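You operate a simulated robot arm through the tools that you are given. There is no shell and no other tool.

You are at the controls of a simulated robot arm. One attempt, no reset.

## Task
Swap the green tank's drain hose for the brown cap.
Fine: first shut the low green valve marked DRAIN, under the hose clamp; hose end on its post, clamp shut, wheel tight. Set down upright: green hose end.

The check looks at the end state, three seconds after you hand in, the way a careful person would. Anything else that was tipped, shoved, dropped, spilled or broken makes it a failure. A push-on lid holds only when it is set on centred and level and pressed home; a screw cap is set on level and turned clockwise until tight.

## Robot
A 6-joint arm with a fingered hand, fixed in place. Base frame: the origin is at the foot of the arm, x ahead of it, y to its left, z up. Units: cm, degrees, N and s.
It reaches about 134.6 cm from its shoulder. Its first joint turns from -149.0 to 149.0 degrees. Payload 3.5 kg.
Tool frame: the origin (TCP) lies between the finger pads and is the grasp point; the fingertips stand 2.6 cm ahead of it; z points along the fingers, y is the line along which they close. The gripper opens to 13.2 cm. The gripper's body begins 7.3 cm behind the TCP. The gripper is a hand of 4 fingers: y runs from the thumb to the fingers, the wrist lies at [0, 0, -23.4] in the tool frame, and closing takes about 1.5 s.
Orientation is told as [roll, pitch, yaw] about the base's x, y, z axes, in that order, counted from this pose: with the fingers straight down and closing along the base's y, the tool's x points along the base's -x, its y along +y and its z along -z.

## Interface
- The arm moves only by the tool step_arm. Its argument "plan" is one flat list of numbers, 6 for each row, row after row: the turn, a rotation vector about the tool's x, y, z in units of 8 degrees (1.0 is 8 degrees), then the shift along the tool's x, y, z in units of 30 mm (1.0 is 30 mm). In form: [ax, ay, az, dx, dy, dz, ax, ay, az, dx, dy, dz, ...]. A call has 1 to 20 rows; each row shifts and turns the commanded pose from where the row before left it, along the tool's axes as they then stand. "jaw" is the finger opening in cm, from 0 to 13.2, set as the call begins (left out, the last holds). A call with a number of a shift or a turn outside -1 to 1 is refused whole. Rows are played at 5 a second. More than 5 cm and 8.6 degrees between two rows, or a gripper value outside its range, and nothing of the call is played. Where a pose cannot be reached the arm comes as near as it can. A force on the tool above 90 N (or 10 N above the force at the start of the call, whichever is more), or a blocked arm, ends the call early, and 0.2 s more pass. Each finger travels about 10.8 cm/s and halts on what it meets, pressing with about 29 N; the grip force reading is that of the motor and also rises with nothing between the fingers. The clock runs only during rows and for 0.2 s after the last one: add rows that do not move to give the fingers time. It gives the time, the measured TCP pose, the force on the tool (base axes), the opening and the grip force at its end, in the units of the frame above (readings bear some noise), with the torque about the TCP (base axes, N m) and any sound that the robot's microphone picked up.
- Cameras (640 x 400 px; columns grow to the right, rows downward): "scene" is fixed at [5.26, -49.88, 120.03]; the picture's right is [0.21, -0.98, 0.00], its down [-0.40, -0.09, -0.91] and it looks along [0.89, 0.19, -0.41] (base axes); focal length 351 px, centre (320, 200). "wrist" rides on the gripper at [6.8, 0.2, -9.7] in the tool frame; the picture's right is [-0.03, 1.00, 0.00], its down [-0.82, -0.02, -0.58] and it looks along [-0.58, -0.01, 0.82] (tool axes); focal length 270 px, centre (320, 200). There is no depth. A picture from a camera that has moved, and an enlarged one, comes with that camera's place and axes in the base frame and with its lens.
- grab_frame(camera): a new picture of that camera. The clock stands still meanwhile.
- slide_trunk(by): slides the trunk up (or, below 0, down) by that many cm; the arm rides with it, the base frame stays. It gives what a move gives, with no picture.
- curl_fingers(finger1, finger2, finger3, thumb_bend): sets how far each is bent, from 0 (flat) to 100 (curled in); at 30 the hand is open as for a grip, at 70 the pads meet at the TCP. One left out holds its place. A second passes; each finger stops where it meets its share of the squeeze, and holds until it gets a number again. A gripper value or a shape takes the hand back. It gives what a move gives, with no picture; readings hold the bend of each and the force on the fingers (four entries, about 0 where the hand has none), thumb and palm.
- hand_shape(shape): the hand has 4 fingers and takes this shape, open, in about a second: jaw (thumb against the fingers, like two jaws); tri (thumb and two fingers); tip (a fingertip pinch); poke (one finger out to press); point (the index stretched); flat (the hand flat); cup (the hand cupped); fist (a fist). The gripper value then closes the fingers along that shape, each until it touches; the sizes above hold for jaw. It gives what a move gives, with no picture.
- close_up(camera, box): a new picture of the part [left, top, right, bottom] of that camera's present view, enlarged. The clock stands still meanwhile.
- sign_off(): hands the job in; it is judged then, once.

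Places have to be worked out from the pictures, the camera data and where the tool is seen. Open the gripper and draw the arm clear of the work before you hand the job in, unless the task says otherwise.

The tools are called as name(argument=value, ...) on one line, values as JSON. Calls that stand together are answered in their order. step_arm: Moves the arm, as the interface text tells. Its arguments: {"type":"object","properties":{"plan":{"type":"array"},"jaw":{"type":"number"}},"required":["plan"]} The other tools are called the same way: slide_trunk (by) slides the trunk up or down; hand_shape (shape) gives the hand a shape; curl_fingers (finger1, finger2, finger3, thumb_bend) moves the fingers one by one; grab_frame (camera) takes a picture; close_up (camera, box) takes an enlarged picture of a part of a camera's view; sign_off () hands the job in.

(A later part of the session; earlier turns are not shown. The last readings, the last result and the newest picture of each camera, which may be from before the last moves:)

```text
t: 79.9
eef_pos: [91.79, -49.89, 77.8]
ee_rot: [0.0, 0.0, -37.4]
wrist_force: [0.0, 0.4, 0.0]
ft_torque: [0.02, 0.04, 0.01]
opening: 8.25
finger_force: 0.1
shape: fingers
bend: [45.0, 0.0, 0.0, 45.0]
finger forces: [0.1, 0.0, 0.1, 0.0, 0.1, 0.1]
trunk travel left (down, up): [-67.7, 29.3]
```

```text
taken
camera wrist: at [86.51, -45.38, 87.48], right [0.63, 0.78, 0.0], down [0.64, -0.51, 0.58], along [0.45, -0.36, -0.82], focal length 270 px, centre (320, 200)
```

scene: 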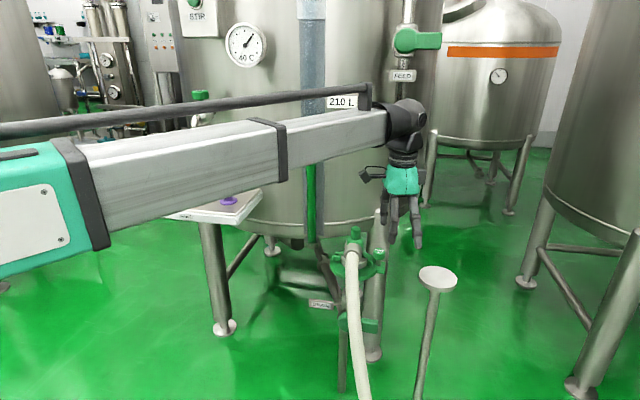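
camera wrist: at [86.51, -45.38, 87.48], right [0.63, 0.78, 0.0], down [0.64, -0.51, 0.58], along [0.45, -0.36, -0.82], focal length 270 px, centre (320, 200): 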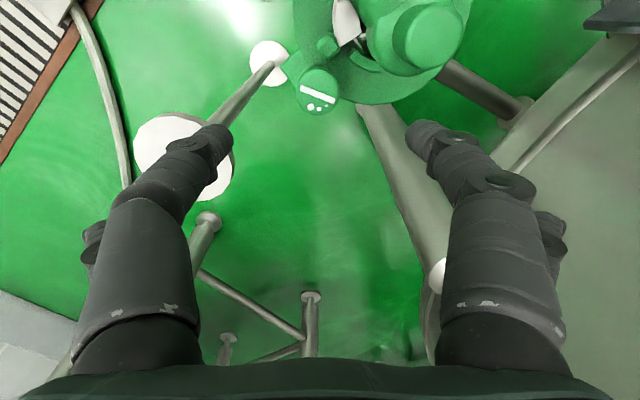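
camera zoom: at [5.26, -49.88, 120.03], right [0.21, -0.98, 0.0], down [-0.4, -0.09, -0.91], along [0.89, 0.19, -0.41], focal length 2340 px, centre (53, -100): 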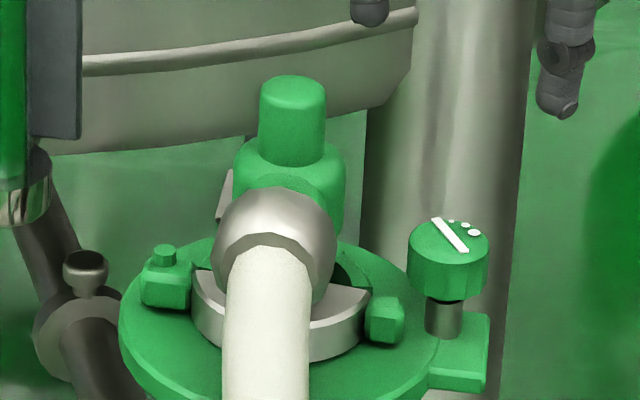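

The wheel's bar has turned about 120° and the stem shows more thread. The clamp halves still look shut, so I zoom further on its lugs and on the silver piece behind the hub.

close_up(camera="scene", box=[335, 225, 385, 262])

close_up(camera="wrist", box=[280, 0, 480, 125])

```text
10.81 times, centred on (360, 244) of scene
camera zoom: at [5.26, -49.88, 120.03], right [0.21, -0.98, 0.0], down [-0.4, -0.09, -0.91], along [0.89, 0.19, -0.41], focal length 3794 px, centre (-112, -270)
```

zoom: 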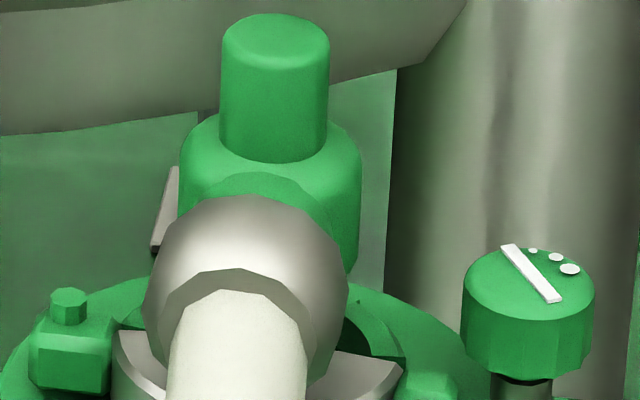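

```text
3.20 times, centred on (380, 62) of wrist
camera zoom: at [86.51, -45.38, 87.48], right [0.63, 0.78, 0.0], down [0.64, -0.51, 0.58], along [0.45, -0.36, -0.82], focal length 865 px, centre (128, 640)
```

zoom: 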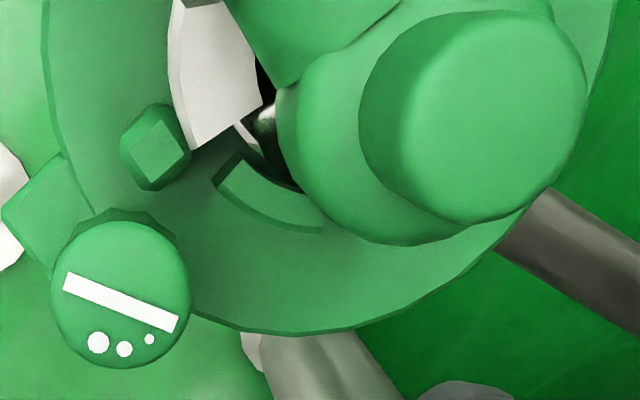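

Seen from above, the front silver half-ring is the moving clamp part and the wheel's lug sits beside it. I move to the left-front and tilt the camera for a low view of the clamp's handle post under the hose.

step_arm(plan=[0, 0, 0, 0.951, 0.098, 0, 0, 0, 0, 0.951, 0.098, 0, 0, 0, 0, 0.951, 0.098, 0, 0, 0, 0, 0.951, 0.098, 0, 0, 0, 0, 0.951, 0.098, 0, 0, 0, 0, 0.951, 0.098, 0, 0, 0, 0, 0.951, 0.098, 0, 0, 0, 0, 0.951, 0.098, 0, 0, 0, 0, 0.951, 0.098, 0, 0, -0.875, 0, 0, 0, 0, 0, -0.875, 0, 0, 0, 0, 0, -0.875, 0, 0, 0, 0, 0, -0.875, 0, 0, 0, 0, 0, -0.875, 0, 0, 0, 0])

slide_trunk(by=-12)

grab_frame(camera="wrist")

close_up(camera="wrist", box=[240, 130, 400, 270])

```text
t: 82.9
eef_pos: [72.97, -32.17, 82.06]
ee_rot: [-0.1, -35.1, -37.5]
wrist_force: [-1.0, -0.8, 0.6]
ft_torque: [-0.01, -0.03, 0.01]
opening: 8.22
finger_force: 0.0
shape: fingers
bend: [45.0, 0.0, 0.0, 45.0]
finger forces: [0.0, 0.0, 0.0, 0.1, 0.1, 0.1]
out of reach, approached as far as the arm can: row 11, 12, 13, 14
trunk travel left (down, up): [-67.7, 29.3]
```

```text
t: 84.4
eef_pos: [73.0, -32.12, 69.96]
ee_rot: [0.0, -35.1, -37.4]
wrist_force: [0.2, -0.1, -0.4]
ft_torque: [-0.04, -0.03, -0.01]
opening: 8.23
finger_force: 0.1
shape: fingers
bend: [45.0, 0.0, 0.0, 45.0]
finger forces: [0.0, 0.1, 0.0, 0.0, 0.1, 0.1]
trunk travel left (down, up): [-55.7, 41.3]
```

```text
taken
camera wrist: at [64.3, -25.07, 74.05], right [0.62, 0.78, 0.01], down [0.26, -0.22, 0.94], along [0.74, -0.58, -0.34], focal length 270 px, centre (320, 200)
```

wrist: 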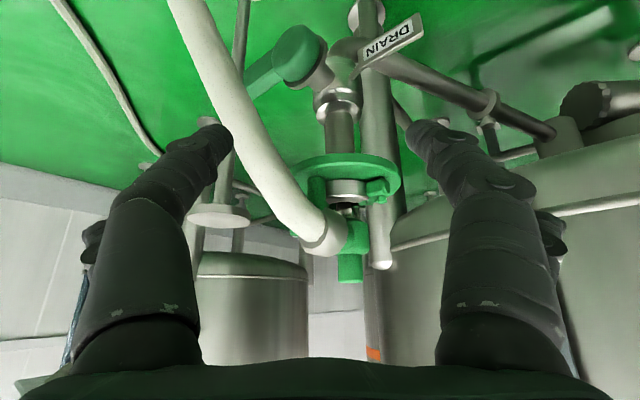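

```text
2.86 times, centred on (320, 200) of wrist
camera zoom: at [64.3, -25.07, 74.05], right [0.62, 0.78, 0.01], down [0.26, -0.22, 0.94], along [0.74, -0.58, -0.34], focal length 772 px, centre (320, 200)
```

zoom: 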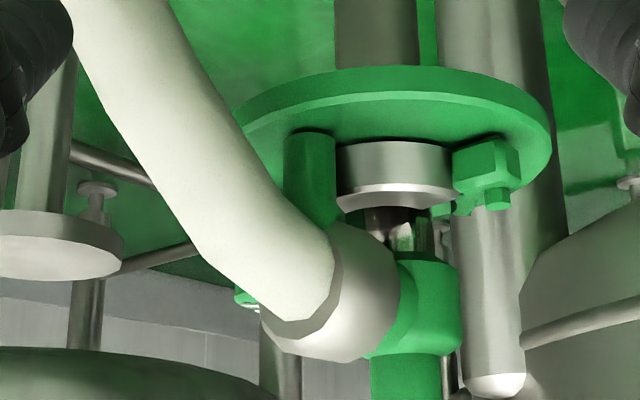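

The handle post stands right under the hose, so gripping it directly would foul the hose. Instead I'll swing the half-ring by pushing its free end's lug (cube near [88.7, -46.2]) toward -x with a vertical finger from above; I straighten up, set the fingers, and move above that spot.

slide_trunk(by=16)

step_arm(plan=[0, 0.875, 0, 0, 0, 0, 0, 0.875, 0, 0, 0, 0, 0, 0.875, 0, 0, 0, 0, 0, 0.875, 0, 0, 0, 0, 0, 0.875, 0, 0, 0, 0, 0, 0, -0.935, 0, 0, 0, 0, 0, -0.935, 0, 0, 0, 0, 0, -0.935, 0, 0, 0, 0, 0, -0.935, 0, 0, 0, 0, 0, -0.935, 0, 0, 0, 0, 0, 0, -0.943, -0.933, 0, 0, 0, 0, -0.943, -0.933, 0, 0, 0, 0, -0.943, -0.933, 0, 0, 0, 0, -0.943, -0.933, 0, 0, 0, 0, -0.943, -0.933, 0, 0, 0, 0, -0.943, -0.933, 0, 0, 0, 0, -0.943, -0.933, 0])

curl_fingers(finger1=40, finger2=40, finger3=60, thumb_bend=60)

grab_frame(camera="wrist")

close_up(camera="scene", box=[310, 130, 430, 270])

```text
t: 86.3
eef_pos: [72.92, -32.06, 86.13]
ee_rot: [0.0, -34.9, -37.4]
wrist_force: [-0.3, -0.6, 0.4]
ft_torque: [0.02, -0.02, 0.0]
opening: 8.23
finger_force: 0.0
shape: fingers
bend: [45.0, 0.0, 0.0, 45.0]
finger forces: [0.0, 0.1, 0.0, 0.0, 0.1, 0.1]
trunk travel left (down, up): [-71.7, 25.3]
```

```text
t: 89.9
eef_pos: [92.84, -51.63, 81.85]
ee_rot: [0.1, 0.1, 0.0]
wrist_force: [-0.4, -0.2, -0.5]
ft_torque: [-0.02, -0.04, 0.04]
opening: 8.23
finger_force: 0.0
shape: fingers
bend: [45.0, 0.0, 0.0, 45.0]
finger forces: [0.1, 0.0, 0.0, 0.0, 0.1, 0.0]
out of reach, approached as far as the arm can: row 1, 2, 3, 4
trunk travel left (down, up): [-71.7, 25.3]
```

```text
t: 90.9
eef_pos: [92.89, -51.61, 81.75]
ee_rot: [0.0, 0.0, -0.1]
wrist_force: [-1.1, 0.2, -0.2]
ft_torque: [-0.01, 0.0, 0.05]
opening: 6.57
finger_force: 0.0
shape: fingers
bend: [40.0, 40.0, 60.0, 60.0]
finger forces: [0.0, 0.0, 0.0, 0.0, 0.1, 0.0]
trunk travel left (down, up): [-71.7, 25.3]
```

```text
taken
camera wrist: at [86.11, -51.31, 91.49], right [0.03, 1.0, 0.0], down [0.82, -0.02, 0.58], along [0.58, -0.01, -0.82], focal length 270 px, centre (320, 200)
```

wrist: 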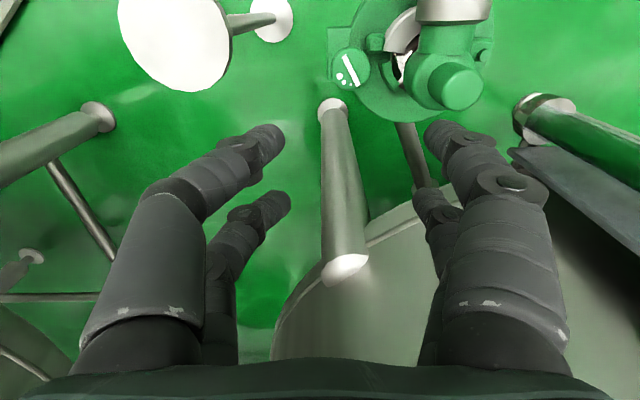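

```text
2.86 times, centred on (370, 200) of scene
camera zoom: at [5.26, -49.88, 120.03], right [0.21, -0.98, 0.0], down [-0.4, -0.09, -0.91], along [0.89, 0.19, -0.41], focal length 1003 px, centre (177, 200)
```

zoom: 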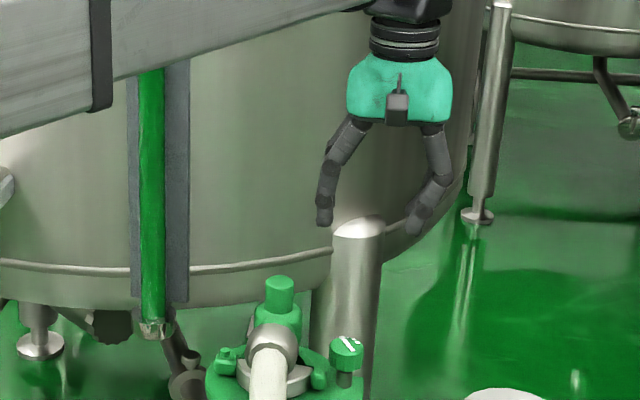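

Finger1's last segment is vertical, with its tip near [90.6, -45.5, 79.6]. I shift it to (90.3, -46.0), the gap between wheel and hub behind the cube lug, lower to just above the wheel's top and check.

step_arm(plan=[0, 0, 0, 0.1, -0.167, 0])

slide_trunk(by=-12)

grab_frame(camera="wrist")

close_up(camera="scene", box=[335, 205, 415, 265])

```text
t: 91.3
eef_pos: [92.56, -52.26, 81.82]
ee_rot: [0.0, 0.0, -0.1]
wrist_force: [0.6, -0.9, -0.1]
ft_torque: [0.03, -0.02, -0.03]
opening: 6.59
finger_force: 0.0
shape: fingers
bend: [40.0, 40.0, 60.0, 60.0]
finger forces: [0.0, 0.0, 0.0, 0.1, 0.0, 0.1]
trunk travel left (down, up): [-71.7, 25.3]
```

```text
t: 92.8
eef_pos: [92.53, -51.97, 69.84]
ee_rot: [0.0, 0.0, 0.0]
wrist_force: [-0.1, -0.1, 0.6]
ft_torque: [0.02, -0.01, 0.04]
opening: 6.58
finger_force: 0.1
shape: fingers
bend: [40.0, 40.0, 60.0, 60.0]
finger forces: [0.0, 0.1, 0.1, 0.0, 0.0, 0.1]
trunk travel left (down, up): [-59.7, 37.3]
```

```text
taken
camera wrist: at [85.8, -51.78, 79.5], right [0.03, 1.0, 0.0], down [0.82, -0.02, 0.58], along [0.58, -0.01, -0.82], focal length 270 px, centre (320, 200)
```

wrist: 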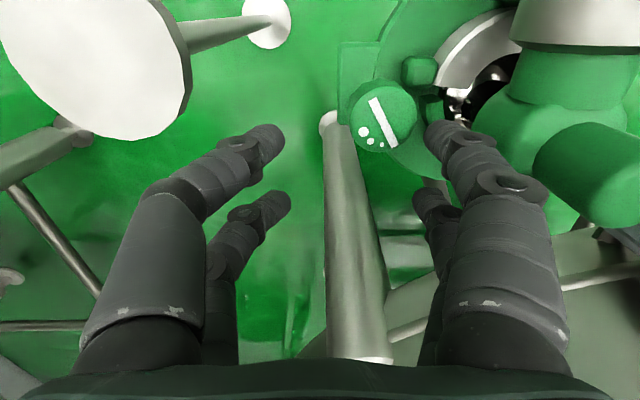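

```text
6.67 times, centred on (375, 235) of scene
camera zoom: at [5.26, -49.88, 120.03], right [0.21, -0.98, 0.0], down [-0.4, -0.09, -0.91], along [0.89, 0.19, -0.41], focal length 2340 px, centre (-47, -33)
```

zoom: 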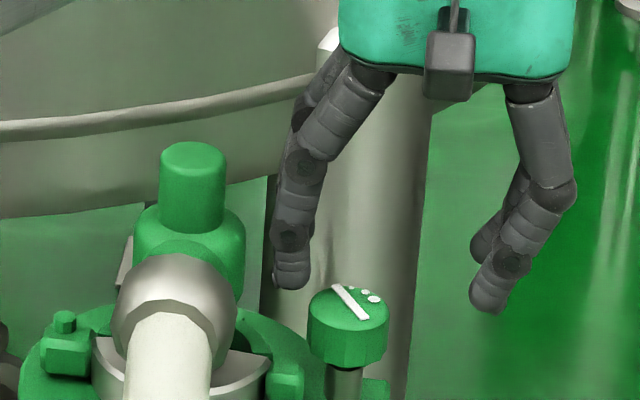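

The fingertip clears the hub by about 1 cm but would graze the wheel, so I shift 0.3 cm toward the hub and lower 4 cm behind the cube lug.

step_arm(plan=[0, 0, 0, 0, 0.1, 0])

slide_trunk(by=-4)

grab_frame(camera="wrist")

close_up(camera="scene", box=[335, 215, 415, 275])

```text
t: 93.2
eef_pos: [92.5, -51.74, 69.82]
ee_rot: [0.1, 0.0, 0.0]
wrist_force: [0.3, -0.3, 0.0]
ft_torque: [0.0, 0.0, -0.01]
opening: 6.57
finger_force: 0.1
shape: fingers
bend: [40.0, 40.0, 60.0, 60.0]
finger forces: [0.0, 0.0, 0.0, 0.0, 0.1, 0.1]
trunk travel left (down, up): [-59.7, 37.3]
```

```text
t: 94.0
eef_pos: [92.49, -51.61, 66.35]
ee_rot: [0.0, -0.4, -0.1]
wrist_force: [15.6, -9.7, 55.5]
ft_torque: [3.25, 0.67, -0.79]
opening: 6.73
finger_force: 27.8
shape: fingers
bend: [56.0, 40.0, 60.0, 60.0]
finger forces: [56.5, 0.0, 0.0, 0.0, 0.0, 0.1]
trunk travel left (down, up): [-55.7, 41.3]
```

```text
taken
camera wrist: at [85.65, -51.37, 75.99], right [0.03, 1.0, 0.0], down [0.81, -0.02, 0.58], along [0.58, -0.02, -0.81], focal length 270 px, centre (320, 200)
```

wrist: 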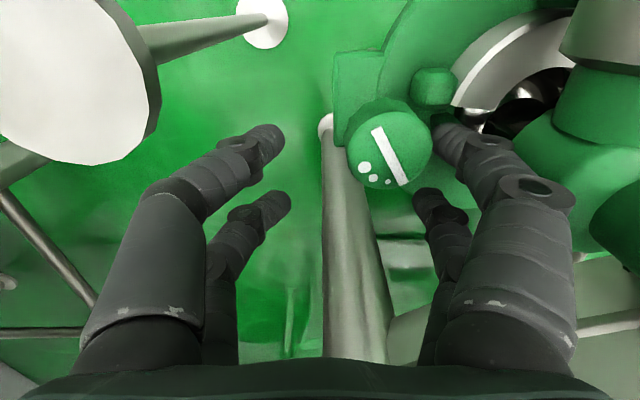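

```text
6.67 times, centred on (375, 245) of scene
camera zoom: at [5.26, -49.88, 120.03], right [0.21, -0.98, 0.0], down [-0.4, -0.09, -0.91], along [0.89, 0.19, -0.41], focal length 2340 px, centre (-47, -100)
```

zoom: 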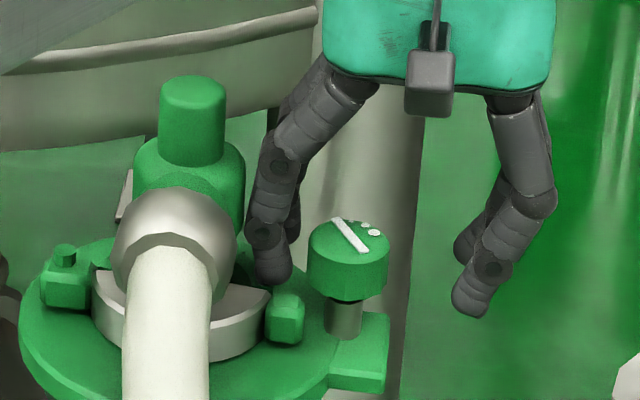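

The fingertip landed on something (55 N down, the rear ridge or ring end), so I raise it right away and look at that spot again.

slide_trunk(by=2.5)

close_up(camera="wrist", box=[360, 20, 560, 145])

close_up(camera="scene", box=[350, 235, 390, 265])

```text
t: 94.7
eef_pos: [92.55, -51.77, 68.27]
ee_rot: [0.0, 0.0, 0.0]
wrist_force: [-0.2, 0.1, -0.3]
ft_torque: [0.03, 0.0, -0.03]
opening: 6.64
finger_force: 0.1
shape: fingers
bend: [40.0, 40.0, 60.0, 60.0]
finger forces: [0.1, 0.0, 0.1, 0.1, 0.1, 0.0]
trunk travel left (down, up): [-58.2, 38.8]
```

```text
3.20 times, centred on (460, 82) of wrist
camera zoom: at [85.73, -51.45, 77.97], right [0.03, 1.0, 0.0], down [0.82, -0.02, 0.58], along [0.58, -0.01, -0.82], focal length 865 px, centre (-128, 576)
```

zoom: 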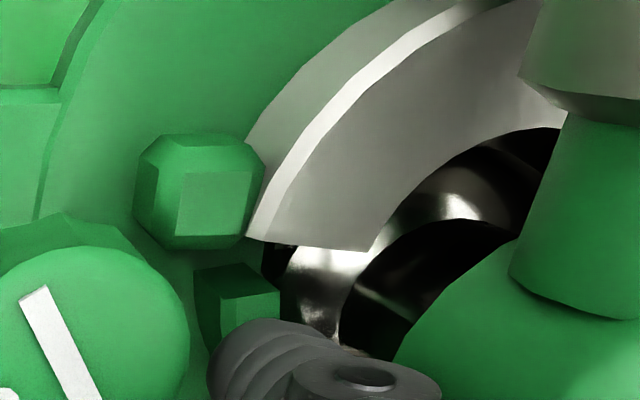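

```text
13.33 times, centred on (370, 250) of scene
camera zoom: at [5.26, -49.88, 120.03], right [0.21, -0.98, 0.0], down [-0.4, -0.09, -0.91], along [0.89, 0.19, -0.41], focal length 4679 px, centre (-347, -467)
```

zoom: 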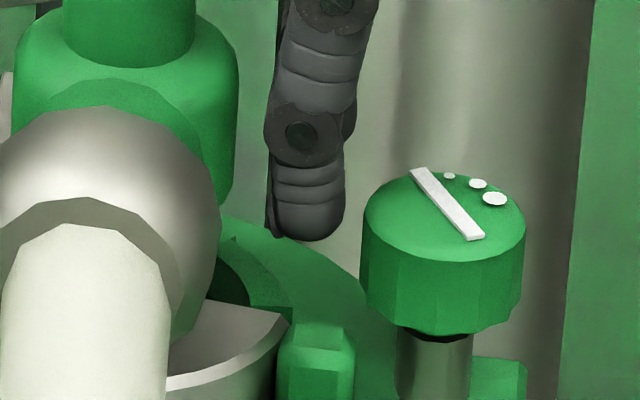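

The free end's lug (cube) has the fixed rear ridge right behind it, so I can't get a finger behind it. I'll try pressing lightly on top of the cube lug and dragging it toward -x; first I place the fingertip over it at about (88.5, -46.3).

step_arm(plan=[0, 0, 0, 0.6, -0.2, 0])

slide_trunk(by=-1.5)

close_up(camera="scene", box=[350, 235, 390, 265])

close_up(camera="wrist", box=[360, 40, 560, 165])

```text
t: 95.1
eef_pos: [90.67, -52.28, 68.33]
ee_rot: [0.0, 0.0, 0.0]
wrist_force: [-0.3, -0.1, -0.5]
ft_torque: [-0.03, -0.03, -0.01]
opening: 6.66
finger_force: 0.1
shape: fingers
bend: [40.0, 40.0, 60.0, 60.0]
finger forces: [0.0, 0.0, 0.0, 0.1, 0.1, 0.0]
trunk travel left (down, up): [-58.2, 38.8]
```

```text
t: 95.7
eef_pos: [90.69, -52.42, 66.78]
ee_rot: [0.0, 0.0, 0.0]
wrist_force: [0.6, -1.1, -0.3]
ft_torque: [0.03, -0.01, -0.02]
opening: 6.67
finger_force: 0.0
shape: fingers
bend: [40.0, 40.0, 60.0, 60.0]
finger forces: [0.0, 0.0, 0.1, 0.1, 0.0, 0.0]
trunk travel left (down, up): [-56.7, 40.3]
```

```text
13.33 times, centred on (370, 250) of scene
camera zoom: at [5.26, -49.88, 120.03], right [0.21, -0.98, 0.0], down [-0.4, -0.09, -0.91], along [0.89, 0.19, -0.41], focal length 4679 px, centre (-347, -467)
```

zoom: 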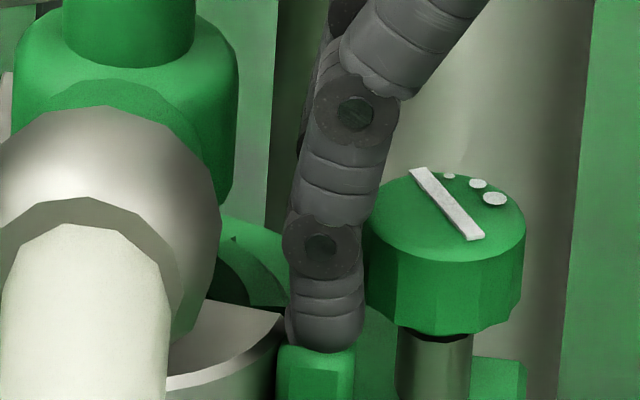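

```text
3.20 times, centred on (460, 102) of wrist
camera zoom: at [83.84, -52.09, 76.49], right [0.03, 1.0, 0.0], down [0.82, -0.02, 0.58], along [0.58, -0.01, -0.82], focal length 865 px, centre (-128, 512)
```

zoom: 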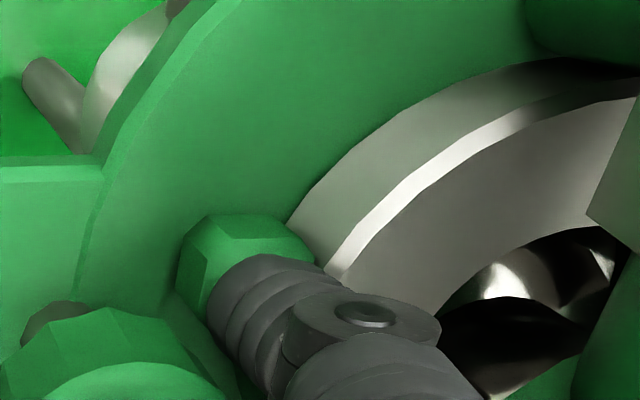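

The fingertip hovers just over the back half of the cube lug. I lower 0.8 cm to press on it, reading the force.

slide_trunk(by=-0.8)

close_up(camera="scene", box=[350, 235, 390, 265])

```text
t: 96.3
eef_pos: [90.71, -52.36, 66.0]
ee_rot: [0.0, 0.0, 0.0]
wrist_force: [-0.3, 0.1, 1.0]
ft_torque: [-0.05, 0.0, 0.01]
opening: 6.62
finger_force: 0.1
shape: fingers
bend: [40.0, 40.0, 60.0, 60.0]
finger forces: [0.1, 0.0, 0.0, 0.0, 0.1, 0.1]
trunk travel left (down, up): [-55.9, 41.1]
```

```text
13.33 times, centred on (370, 250) of scene
camera zoom: at [5.26, -49.88, 120.03], right [0.21, -0.98, 0.0], down [-0.4, -0.09, -0.91], along [0.89, 0.19, -0.41], focal length 4679 px, centre (-347, -467)
```

zoom: 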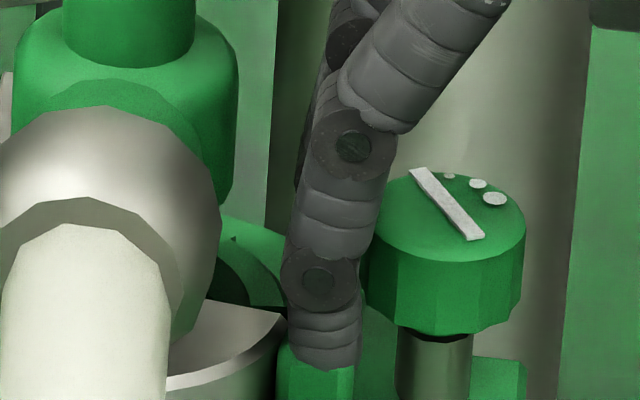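

No contact yet, the tip is right at the cube's top. I lower another 0.6 cm.

slide_trunk(by=-0.6)

close_up(camera="scene", box=[350, 235, 390, 265])

```text
t: 96.9
eef_pos: [90.71, -52.36, 65.47]
ee_rot: [0.1, 0.0, 0.0]
wrist_force: [0.8, -0.6, -0.7]
ft_torque: [0.05, 0.0, -0.02]
opening: 6.63
finger_force: 0.0
shape: fingers
bend: [40.0, 40.0, 60.0, 60.0]
finger forces: [0.1, 0.0, 0.0, 0.0, 0.0, 0.0]
trunk travel left (down, up): [-55.3, 41.7]
```

```text
13.33 times, centred on (370, 250) of scene
camera zoom: at [5.26, -49.88, 120.03], right [0.21, -0.98, 0.0], down [-0.4, -0.09, -0.91], along [0.89, 0.19, -0.41], focal length 4679 px, centre (-347, -467)
```

zoom: 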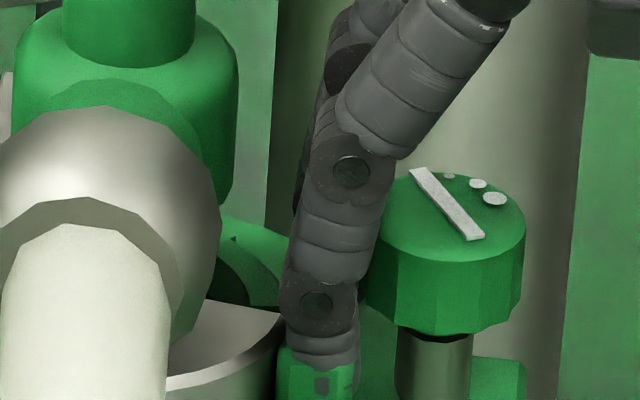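

The finger passes into the cube without any contact force, so that lug gives no purchase. I'll go for the handle post itself from the left with two straight fingers as a fork; first I raise, back off to the front-left and roll the hand so the fingers point to -y.

slide_trunk(by=13)

step_arm(plan=[0, 0, 0, 0.93, 0.92, 0, 0, 0, 0, 0.93, 0.92, 0, 0, 0, 0, 0.93, 0.92, 0, 0, 0, 0, 0.93, 0.92, 0, 0, 0, 0, 0.93, 0.92, 0, 0, 0, 0, 0.93, 0.92, 0, 0, 0, 0, 0.93, 0.92, 0, 0, 0, 0, 0.93, 0.92, 0, 0, 0, 0, 0.93, 0.92, 0, 0, 0, 0, 0.93, 0.92, 0, 0, 0, 0, 0.93, 0.92, 0])

step_arm(plan=[1, 0, 0, 0, 0, 0, 1, 0, 0, 0, 0, 0, 1, 0, 0, 0, 0, 0, 1, 0, 0, 0, 0, 0, 1, 0, 0, 0, 0, 0, 1, 0, 0, 0, 0, 0, 1, 0, 0, 0, 0, 0, 1, 0, 0, 0, 0, 0, 1, 0, 0, 0, 0, 0, 1, 0, 0, 0, 0, 0, 1, 0, 0, 0, 0, 0])

curl_fingers(finger1=100, finger2=100, finger3=40, thumb_bend=40)

slide_trunk(by=-40)

grab_frame(camera="wrist")

grab_frame(camera="scene")

```text
t: 98.4
eef_pos: [90.65, -52.44, 78.42]
ee_rot: [0.0, 0.0, 0.0]
wrist_force: [-0.3, 0.5, -0.8]
ft_torque: [0.01, -0.01, -0.03]
opening: 6.64
finger_force: 0.0
shape: fingers
bend: [40.0, 40.0, 60.0, 60.0]
finger forces: [0.0, 0.1, 0.0, 0.0, 0.1, 0.0]
trunk travel left (down, up): [-68.3, 28.7]
```

```text
t: 100.8
eef_pos: [59.86, -21.96, 78.43]
ee_rot: [0.0, 0.0, 0.0]
wrist_force: [0.2, 0.0, -0.5]
ft_torque: [0.0, 0.0, 0.01]
opening: 6.63
finger_force: 0.1
shape: fingers
bend: [40.0, 40.0, 60.0, 60.0]
finger forces: [0.1, 0.1, 0.1, 0.0, 0.1, 0.0]
trunk travel left (down, up): [-68.3, 28.7]
```

```text
t: 103.2
eef_pos: [59.94, -21.96, 100.93]
ee_rot: [-88.0, 0.0, -0.1]
wrist_force: [0.7, -0.1, -0.3]
ft_torque: [-0.04, 0.02, 0.04]
opening: 6.64
finger_force: 0.0
shape: fingers
bend: [40.0, 40.0, 60.0, 60.0]
finger forces: [0.1, 0.0, 0.1, 0.0, 0.0, 0.0]
out of reach, approached as far as the arm can: row 2, 3, 4, 5, 6, 7, 8, 9, 10, 11
trunk travel left (down, up): [-68.3, 28.7]
```

```text
t: 104.2
eef_pos: [59.9, -21.92, 100.86]
ee_rot: [-87.9, 0.1, 0.0]
wrist_force: [0.7, -0.1, 0.5]
ft_torque: [0.01, -0.03, 0.0]
opening: 4.98
finger_force: 0.0
shape: fingers
bend: [100.0, 100.0, 40.0, 40.0]
finger forces: [0.1, 0.0, 0.0, 0.0, 0.1, 0.1]
trunk travel left (down, up): [-68.3, 28.7]
```

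```text
t: 108.1
eef_pos: [59.92, -22.14, 60.8]
ee_rot: [-87.8, 0.0, 0.1]
wrist_force: [1.0, 0.1, 0.3]
ft_torque: [-0.02, -0.02, -0.01]
opening: 4.95
finger_force: 0.1
shape: fingers
bend: [100.0, 100.0, 40.0, 40.0]
finger forces: [0.1, 0.0, 0.0, 0.0, 0.0, 0.0]
trunk travel left (down, up): [-28.3, 68.7]
```

```text
taken
camera wrist: at [53.18, -12.19, 61.09], right [0.03, 0.04, -1.0], down [0.82, 0.58, 0.04], along [0.58, -0.82, -0.02], focal length 270 px, centre (320, 200)
```

wrist: 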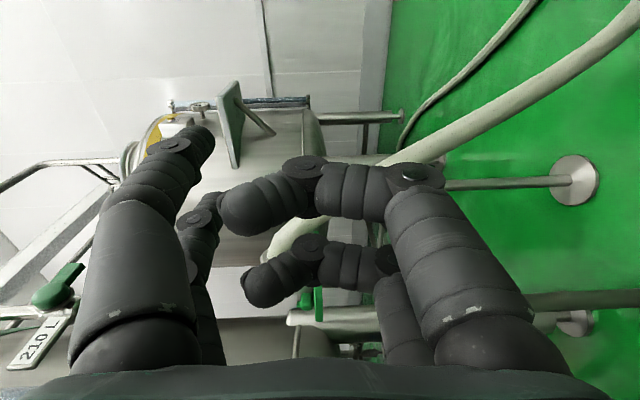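

```text
taken
```

scene: 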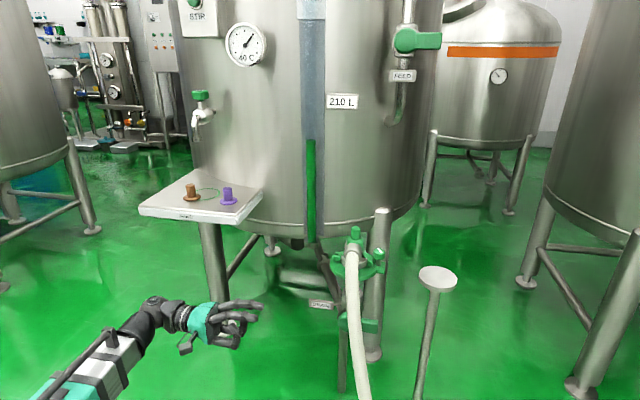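

The curled fingers would still protrude, so I reset: finger3 straight as the hook, thumb raised, lower fingers moderately open, and rotate the hand 20° about its axis so the lower fingers stay away from the pipe. Then I approach to just left of the clamp.

curl_fingers(finger1=45, finger2=45, finger3=40, thumb_bend=0)

step_arm(plan=[0, 0, -0.833, 0, 0, 0, 0, 0, -0.833, 0, 0, 0, 0, 0, -0.833, 0, 0, 0, 0, 0, 0, -0.9, -0.328, 0.208, 0, 0, 0, -0.9, -0.328, 0.208, 0, 0, 0, -0.9, -0.328, 0.208, 0, 0, 0, -0.9, -0.328, 0.208, 0, 0, 0, -0.9, -0.328, 0.208, 0, 0, 0, -0.9, -0.328, 0.208, 0, 0, 0, -0.9, -0.328, 0.208, 0, 0, 0, -0.9, -0.328, 0.208])

grab_frame(camera="wrist")

close_up(camera="scene", box=[280, 210, 400, 310])

```text
t: 109.1
eef_pos: [60.06, -22.01, 60.91]
ee_rot: [-87.8, 0.0, 0.1]
wrist_force: [0.1, 1.1, 0.4]
ft_torque: [0.02, 0.01, 0.01]
opening: 13.35
finger_force: 0.1
shape: fingers
bend: [45.0, 45.0, 40.0, 0.0]
finger forces: [0.1, 0.0, 0.1, 0.0, 0.1, 0.1]
trunk travel left (down, up): [-28.3, 68.7]
```

```text
t: 111.5
eef_pos: [82.93, -26.86, 60.84]
ee_rot: [-87.5, 20.0, 0.7]
wrist_force: [0.2, 0.3, 0.3]
ft_torque: [0.04, 0.01, -0.01]
opening: 13.35
finger_force: 0.1
shape: fingers
bend: [45.0, 45.0, 40.0, 0.0]
finger forces: [0.1, 0.0, 0.0, 0.0, 0.0, 0.0]
trunk travel left (down, up): [-28.3, 68.7]
```

```text
taken
camera wrist: at [76.5, -17.22, 63.42], right [-0.32, 0.04, -0.95], down [0.77, 0.59, -0.24], along [0.55, -0.81, -0.22], focal length 270 px, centre (320, 200)
```

wrist: 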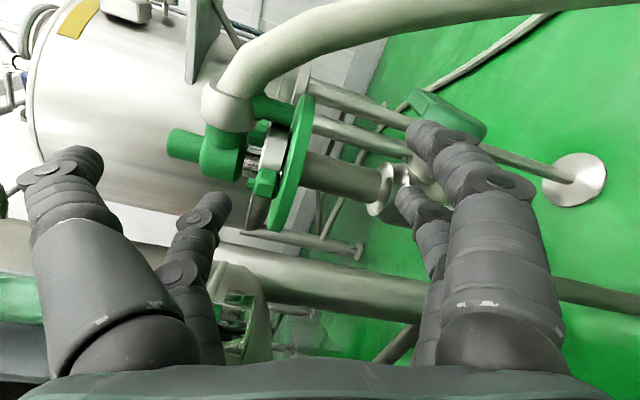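

```text
4.00 times, centred on (340, 260) of scene
camera zoom: at [5.26, -49.88, 120.03], right [0.21, -0.98, 0.0], down [-0.4, -0.09, -0.91], along [0.89, 0.19, -0.41], focal length 1404 px, centre (240, -40)
```

zoom: 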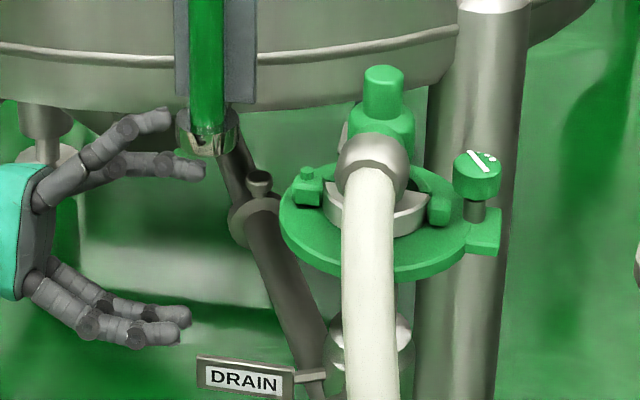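

I zoom into the clamp from this nearer left view to see the post and the space beside it.

close_up(camera="wrist", box=[190, 80, 320, 210])

close_up(camera="wrist", box=[235, 80, 305, 150])

```text
3.08 times, centred on (255, 145) of wrist
camera zoom: at [76.5, -17.22, 63.42], right [-0.32, 0.04, -0.95], down [0.77, 0.59, -0.24], along [0.55, -0.81, -0.22], focal length 832 px, centre (520, 369)
```

zoom: 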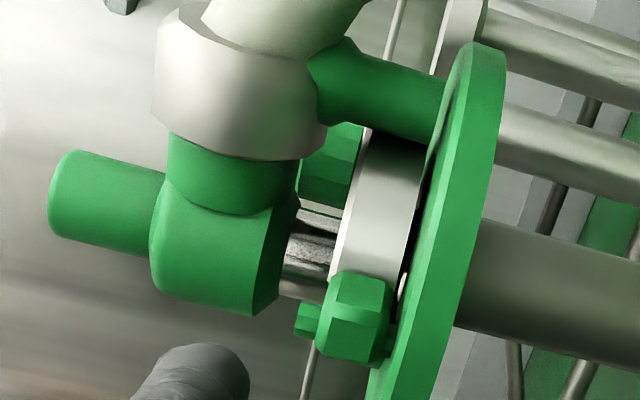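

```text
5.71 times, centred on (270, 115) of wrist
camera zoom: at [76.5, -17.22, 63.42], right [-0.32, 0.04, -0.95], down [0.77, 0.59, -0.24], along [0.55, -0.81, -0.22], focal length 1544 px, centre (606, 686)
```

zoom: 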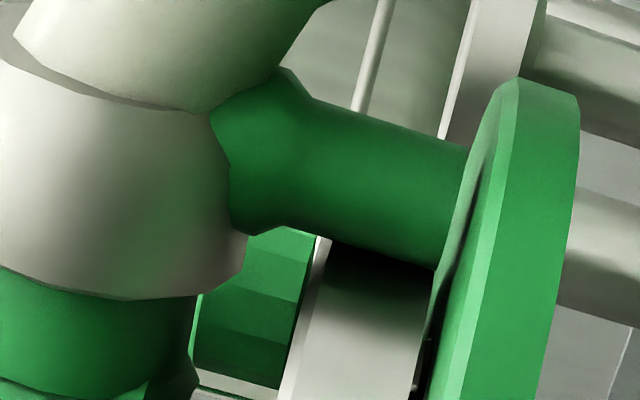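

The handle post is about 2 cm thick at [84.9, -41.7], reaching up beneath the hose collar, and finger3 lines up to pass just behind it. I lower 0.8 cm and advance 9 cm in -y to check before the last stretch.

slide_trunk(by=-0.8)

step_arm(plan=[0, 0, 0, -0.03, 0, 0.5, 0, 0, 0, 0, 0, 0.5, 0, 0, 0, 0, 0, 0.5, 0, 0, 0, 0, 0, 0.5, 0, 0, 0, 0, 0, 0.5, 0, 0, 0, 0, 0, 0.5])

grab_frame(camera="wrist")

close_up(camera="wrist", box=[120, 100, 280, 240])

close_up(camera="scene", box=[310, 215, 390, 275])

```text
t: 112.0
eef_pos: [82.89, -26.96, 60.0]
ee_rot: [-87.6, 19.9, 0.8]
wrist_force: [-0.6, 0.6, 0.5]
ft_torque: [0.03, 0.0, -0.01]
opening: 13.34
finger_force: 0.0
shape: fingers
bend: [45.0, 45.0, 40.0, 0.0]
finger forces: [0.1, 0.1, 0.0, 0.0, 0.1, 0.1]
trunk travel left (down, up): [-27.5, 69.5]
```

```text
t: 113.4
eef_pos: [82.92, -35.98, 60.03]
ee_rot: [-87.5, 20.0, 0.8]
wrist_force: [-0.4, 0.3, -0.2]
ft_torque: [0.02, -0.01, 0.03]
opening: 13.35
finger_force: 0.1
shape: fingers
bend: [45.0, 45.0, 40.0, 0.0]
finger forces: [0.1, 0.1, 0.1, 0.1, 0.0, 0.1]
out of reach, approached as far as the arm can: row 4
trunk travel left (down, up): [-27.5, 69.5]
```

```text
taken
camera wrist: at [76.5, -26.32, 62.59], right [-0.32, 0.04, -0.95], down [0.77, 0.59, -0.24], along [0.55, -0.81, -0.22], focal length 270 px, centre (320, 200)
```

wrist: 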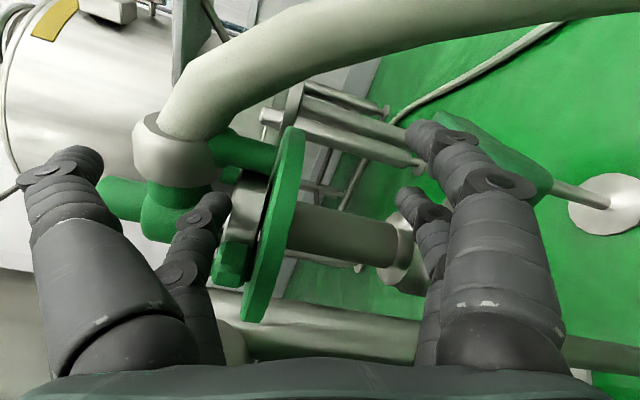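

```text
2.86 times, centred on (200, 170) of wrist
camera zoom: at [76.5, -26.32, 62.59], right [-0.32, 0.04, -0.95], down [0.77, 0.59, -0.24], along [0.55, -0.81, -0.22], focal length 772 px, centre (663, 286)
```

zoom: 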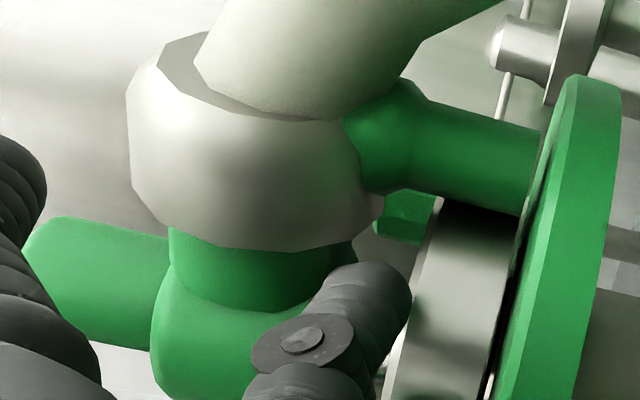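

```text
6.67 times, centred on (350, 245) of scene
camera zoom: at [5.26, -49.88, 120.03], right [0.21, -0.98, 0.0], down [-0.4, -0.09, -0.91], along [0.89, 0.19, -0.41], focal length 2340 px, centre (120, -100)
```

zoom: 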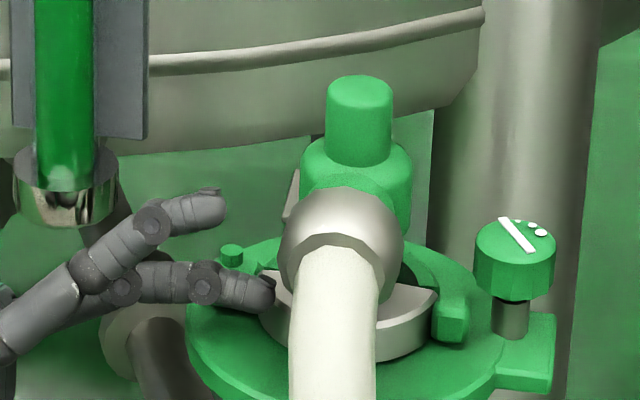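

Finger3's tip is about 3 cm short of the gap behind the handle. I shift it 0.35 cm in +x, lower 0.2 cm and advance 3 cm slowly.

slide_trunk(by=-0.2)

step_arm(plan=[0, 0, 0, -0.11, -0.04, 0, 0, 0, 0, 0, 0, 0.25, 0, 0, 0, 0, 0, 0.25, 0, 0, 0, 0, 0, 0.25, 0, 0, 0, 0, 0, 0.25])

close_up(camera="wrist", box=[120, 100, 280, 240])

close_up(camera="scene", box=[310, 215, 390, 275])

```text
t: 114.0
eef_pos: [82.99, -35.96, 59.78]
ee_rot: [-87.5, 20.0, 0.8]
wrist_force: [0.0, 0.4, -0.3]
ft_torque: [0.03, 0.01, 0.02]
opening: 13.32
finger_force: 0.1
shape: fingers
bend: [45.0, 45.0, 40.0, 0.0]
finger forces: [0.0, 0.0, 0.0, 0.0, 0.0, 0.1]
trunk travel left (down, up): [-27.3, 69.7]
```

```text
t: 115.2
eef_pos: [83.27, -39.11, 59.86]
ee_rot: [-87.5, 19.9, 0.8]
wrist_force: [0.2, 0.8, 2.0]
ft_torque: [-0.06, -0.08, 0.05]
opening: 13.34
finger_force: 0.6
shape: fingers
bend: [45.0, 45.0, 38.0, 0.0]
finger forces: [0.1, 0.0, 1.8, 0.0, 0.0, 0.1]
trunk travel left (down, up): [-27.3, 69.7]
```

```text
2.86 times, centred on (200, 170) of wrist
camera zoom: at [76.87, -29.34, 62.38], right [-0.32, 0.04, -0.95], down [0.77, 0.59, -0.23], along [0.55, -0.81, -0.22], focal length 772 px, centre (663, 286)
```

zoom: 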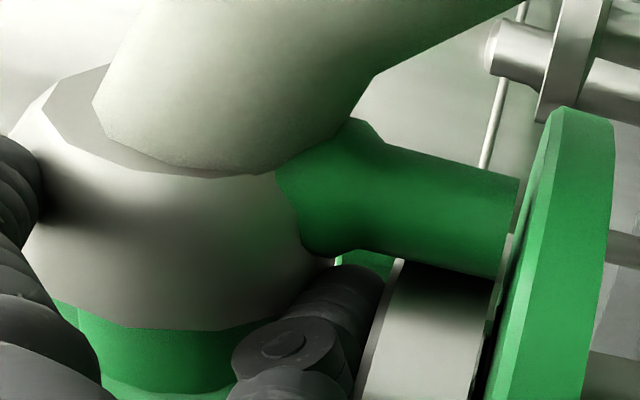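

```text
6.67 times, centred on (350, 245) of scene
camera zoom: at [5.26, -49.88, 120.03], right [0.21, -0.98, 0.0], down [-0.4, -0.09, -0.91], along [0.89, 0.19, -0.41], focal length 2340 px, centre (120, -100)
```

zoom: 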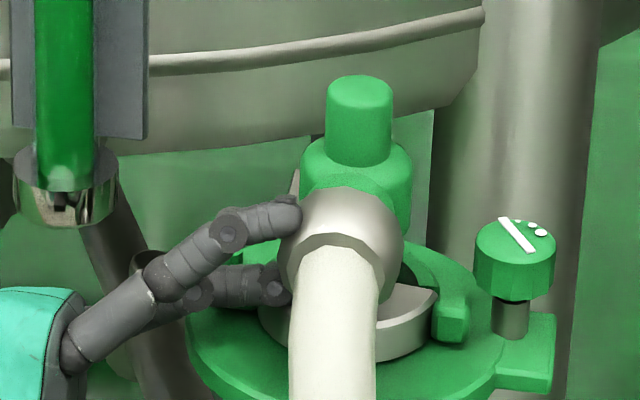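

Finger3 is in the gap, touching lightly (1.8 N). Now I push toward -x by 1.2 cm and watch whether the handle moves.

step_arm(plan=[0, 0, 0, 0.125, 0.046, 0, 0, 0, 0, 0.125, 0.046, 0, 0, 0, 0, 0.125, 0.046, 0])

close_up(camera="wrist", box=[120, 100, 280, 240])

close_up(camera="scene", box=[310, 215, 390, 275])

```text
t: 116.0
eef_pos: [82.05, -39.07, 59.66]
ee_rot: [-87.4, 20.0, 0.8]
wrist_force: [3.4, 3.5, -0.1]
ft_torque: [-0.11, 0.18, 0.13]
opening: 13.32
finger_force: 2.0
shape: fingers
bend: [45.0, 45.0, 38.0, 0.0]
finger forces: [0.0, 0.1, 4.1, 0.0, 0.0, 0.0]
trunk travel left (down, up): [-27.3, 69.7]
```

```text
2.86 times, centred on (200, 170) of wrist
camera zoom: at [75.64, -29.31, 62.36], right [-0.32, 0.04, -0.95], down [0.77, 0.59, -0.24], along [0.55, -0.81, -0.22], focal length 772 px, centre (663, 286)
```

zoom: 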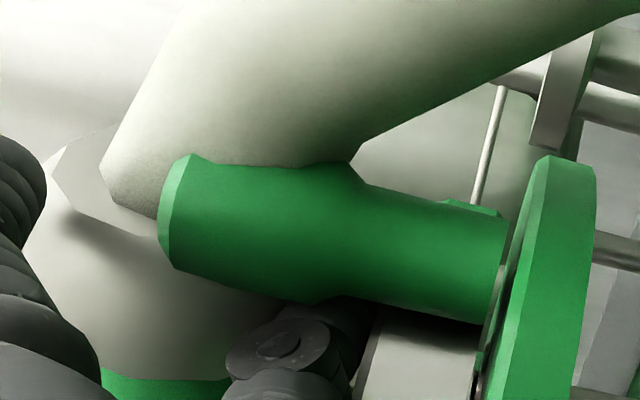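

```text
6.67 times, centred on (350, 245) of scene
camera zoom: at [5.26, -49.88, 120.03], right [0.21, -0.98, 0.0], down [-0.4, -0.09, -0.91], along [0.89, 0.19, -0.41], focal length 2340 px, centre (120, -100)
```

zoom: 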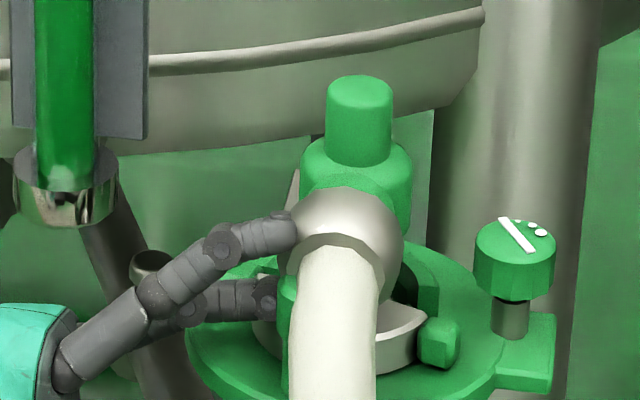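

The half-ring is swinging open: the handle has come out from behind the collar and its free end moved. I keep pushing in -x.

step_arm(plan=[0, 0, 0, 0.125, 0.046, 0, 0, 0, 0, 0.125, 0.046, 0, 0, 0, 0, 0.125, 0.046, 0, 0, 0, 0, 0.125, 0.046, 0])

grab_frame(camera="wrist")

close_up(camera="scene", box=[310, 215, 390, 275])

```text
t: 117.0
eef_pos: [81.03, -38.82, 59.4]
ee_rot: [-87.3, 20.2, 1.5]
wrist_force: [30.8, 16.1, -9.8]
ft_torque: [-0.83, 2.06, 0.88]
opening: 13.33
finger_force: 15.0
shape: fingers
bend: [45.0, 45.0, 38.0, 0.0]
finger forces: [0.0, 0.1, 31.1, 0.1, 0.1, 0.0]
trunk travel left (down, up): [-27.3, 69.7]
```

```text
taken
camera wrist: at [74.47, -29.2, 62.18], right [-0.32, 0.04, -0.95], down [0.77, 0.6, -0.24], along [0.56, -0.8, -0.22], focal length 270 px, centre (320, 200)
```

wrist: 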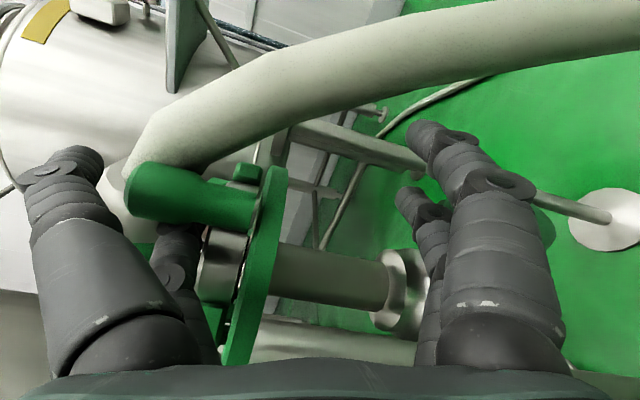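

```text
6.67 times, centred on (350, 245) of scene
camera zoom: at [5.26, -49.88, 120.03], right [0.21, -0.98, 0.0], down [-0.4, -0.09, -0.91], along [0.89, 0.19, -0.41], focal length 2340 px, centre (120, -100)
```

zoom: 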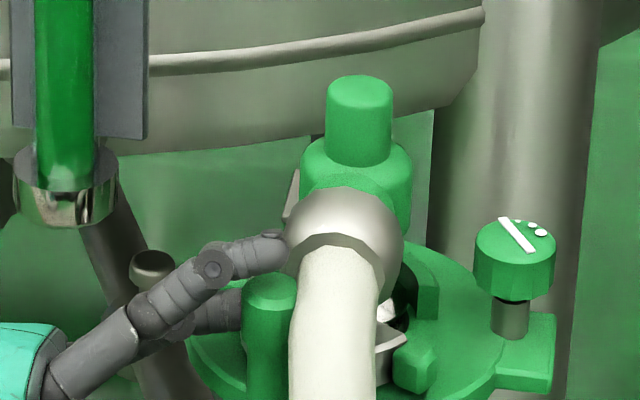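

The push in -x now meets the hinge's radial direction (31 N), since the handle must move mostly in +y from here. I drag the handle along by moving the hand in +y, keeping a light -x pressure.

step_arm(plan=[0, 0, 0, 0.01, 0.004, -0.2, 0, 0, 0, 0.01, 0.004, -0.2, 0, 0, 0, 0.01, 0.004, -0.2, 0, 0, 0, 0.01, 0.004, -0.2, 0, 0, 0, 0.01, 0.004, -0.2])

grab_frame(camera="wrist")

close_up(camera="scene", box=[310, 215, 390, 275])

```text
t: 118.2
eef_pos: [80.49, -36.2, 59.66]
ee_rot: [-87.4, 20.0, 1.2]
wrist_force: [24.9, -2.6, -2.9]
ft_torque: [0.16, 1.54, 0.01]
opening: 13.34
finger_force: 12.0
shape: fingers
bend: [45.0, 45.0, 37.0, 0.0]
finger forces: [0.0, 0.0, 24.4, 0.1, 0.0, 0.0]
trunk travel left (down, up): [-27.3, 69.7]
```

```text
taken
camera wrist: at [74.04, -26.36, 62.26], right [-0.32, 0.04, -0.95], down [0.77, 0.59, -0.24], along [0.55, -0.8, -0.22], focal length 270 px, centre (320, 200)
```

wrist: 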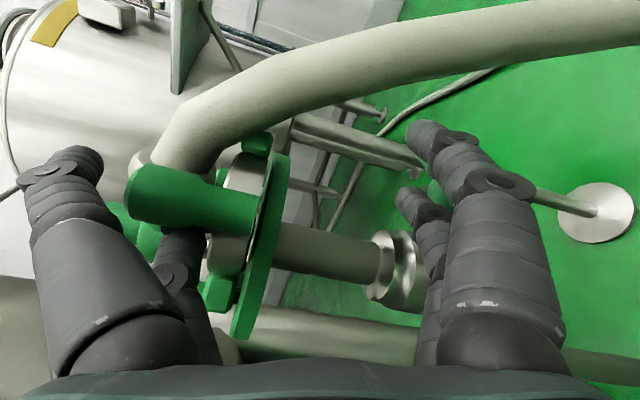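

```text
6.67 times, centred on (350, 245) of scene
camera zoom: at [5.26, -49.88, 120.03], right [0.21, -0.98, 0.0], down [-0.4, -0.09, -0.91], along [0.89, 0.19, -0.41], focal length 2340 px, centre (120, -100)
```

zoom: 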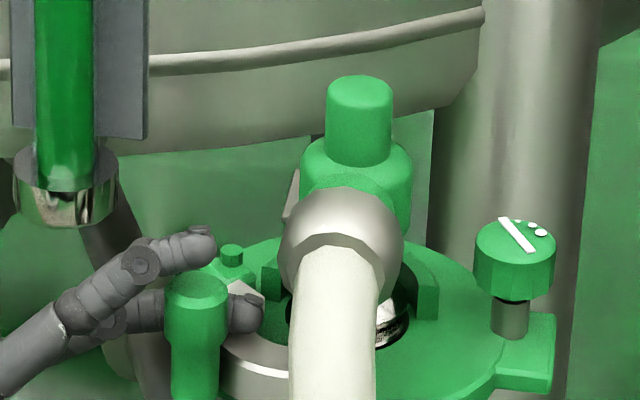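

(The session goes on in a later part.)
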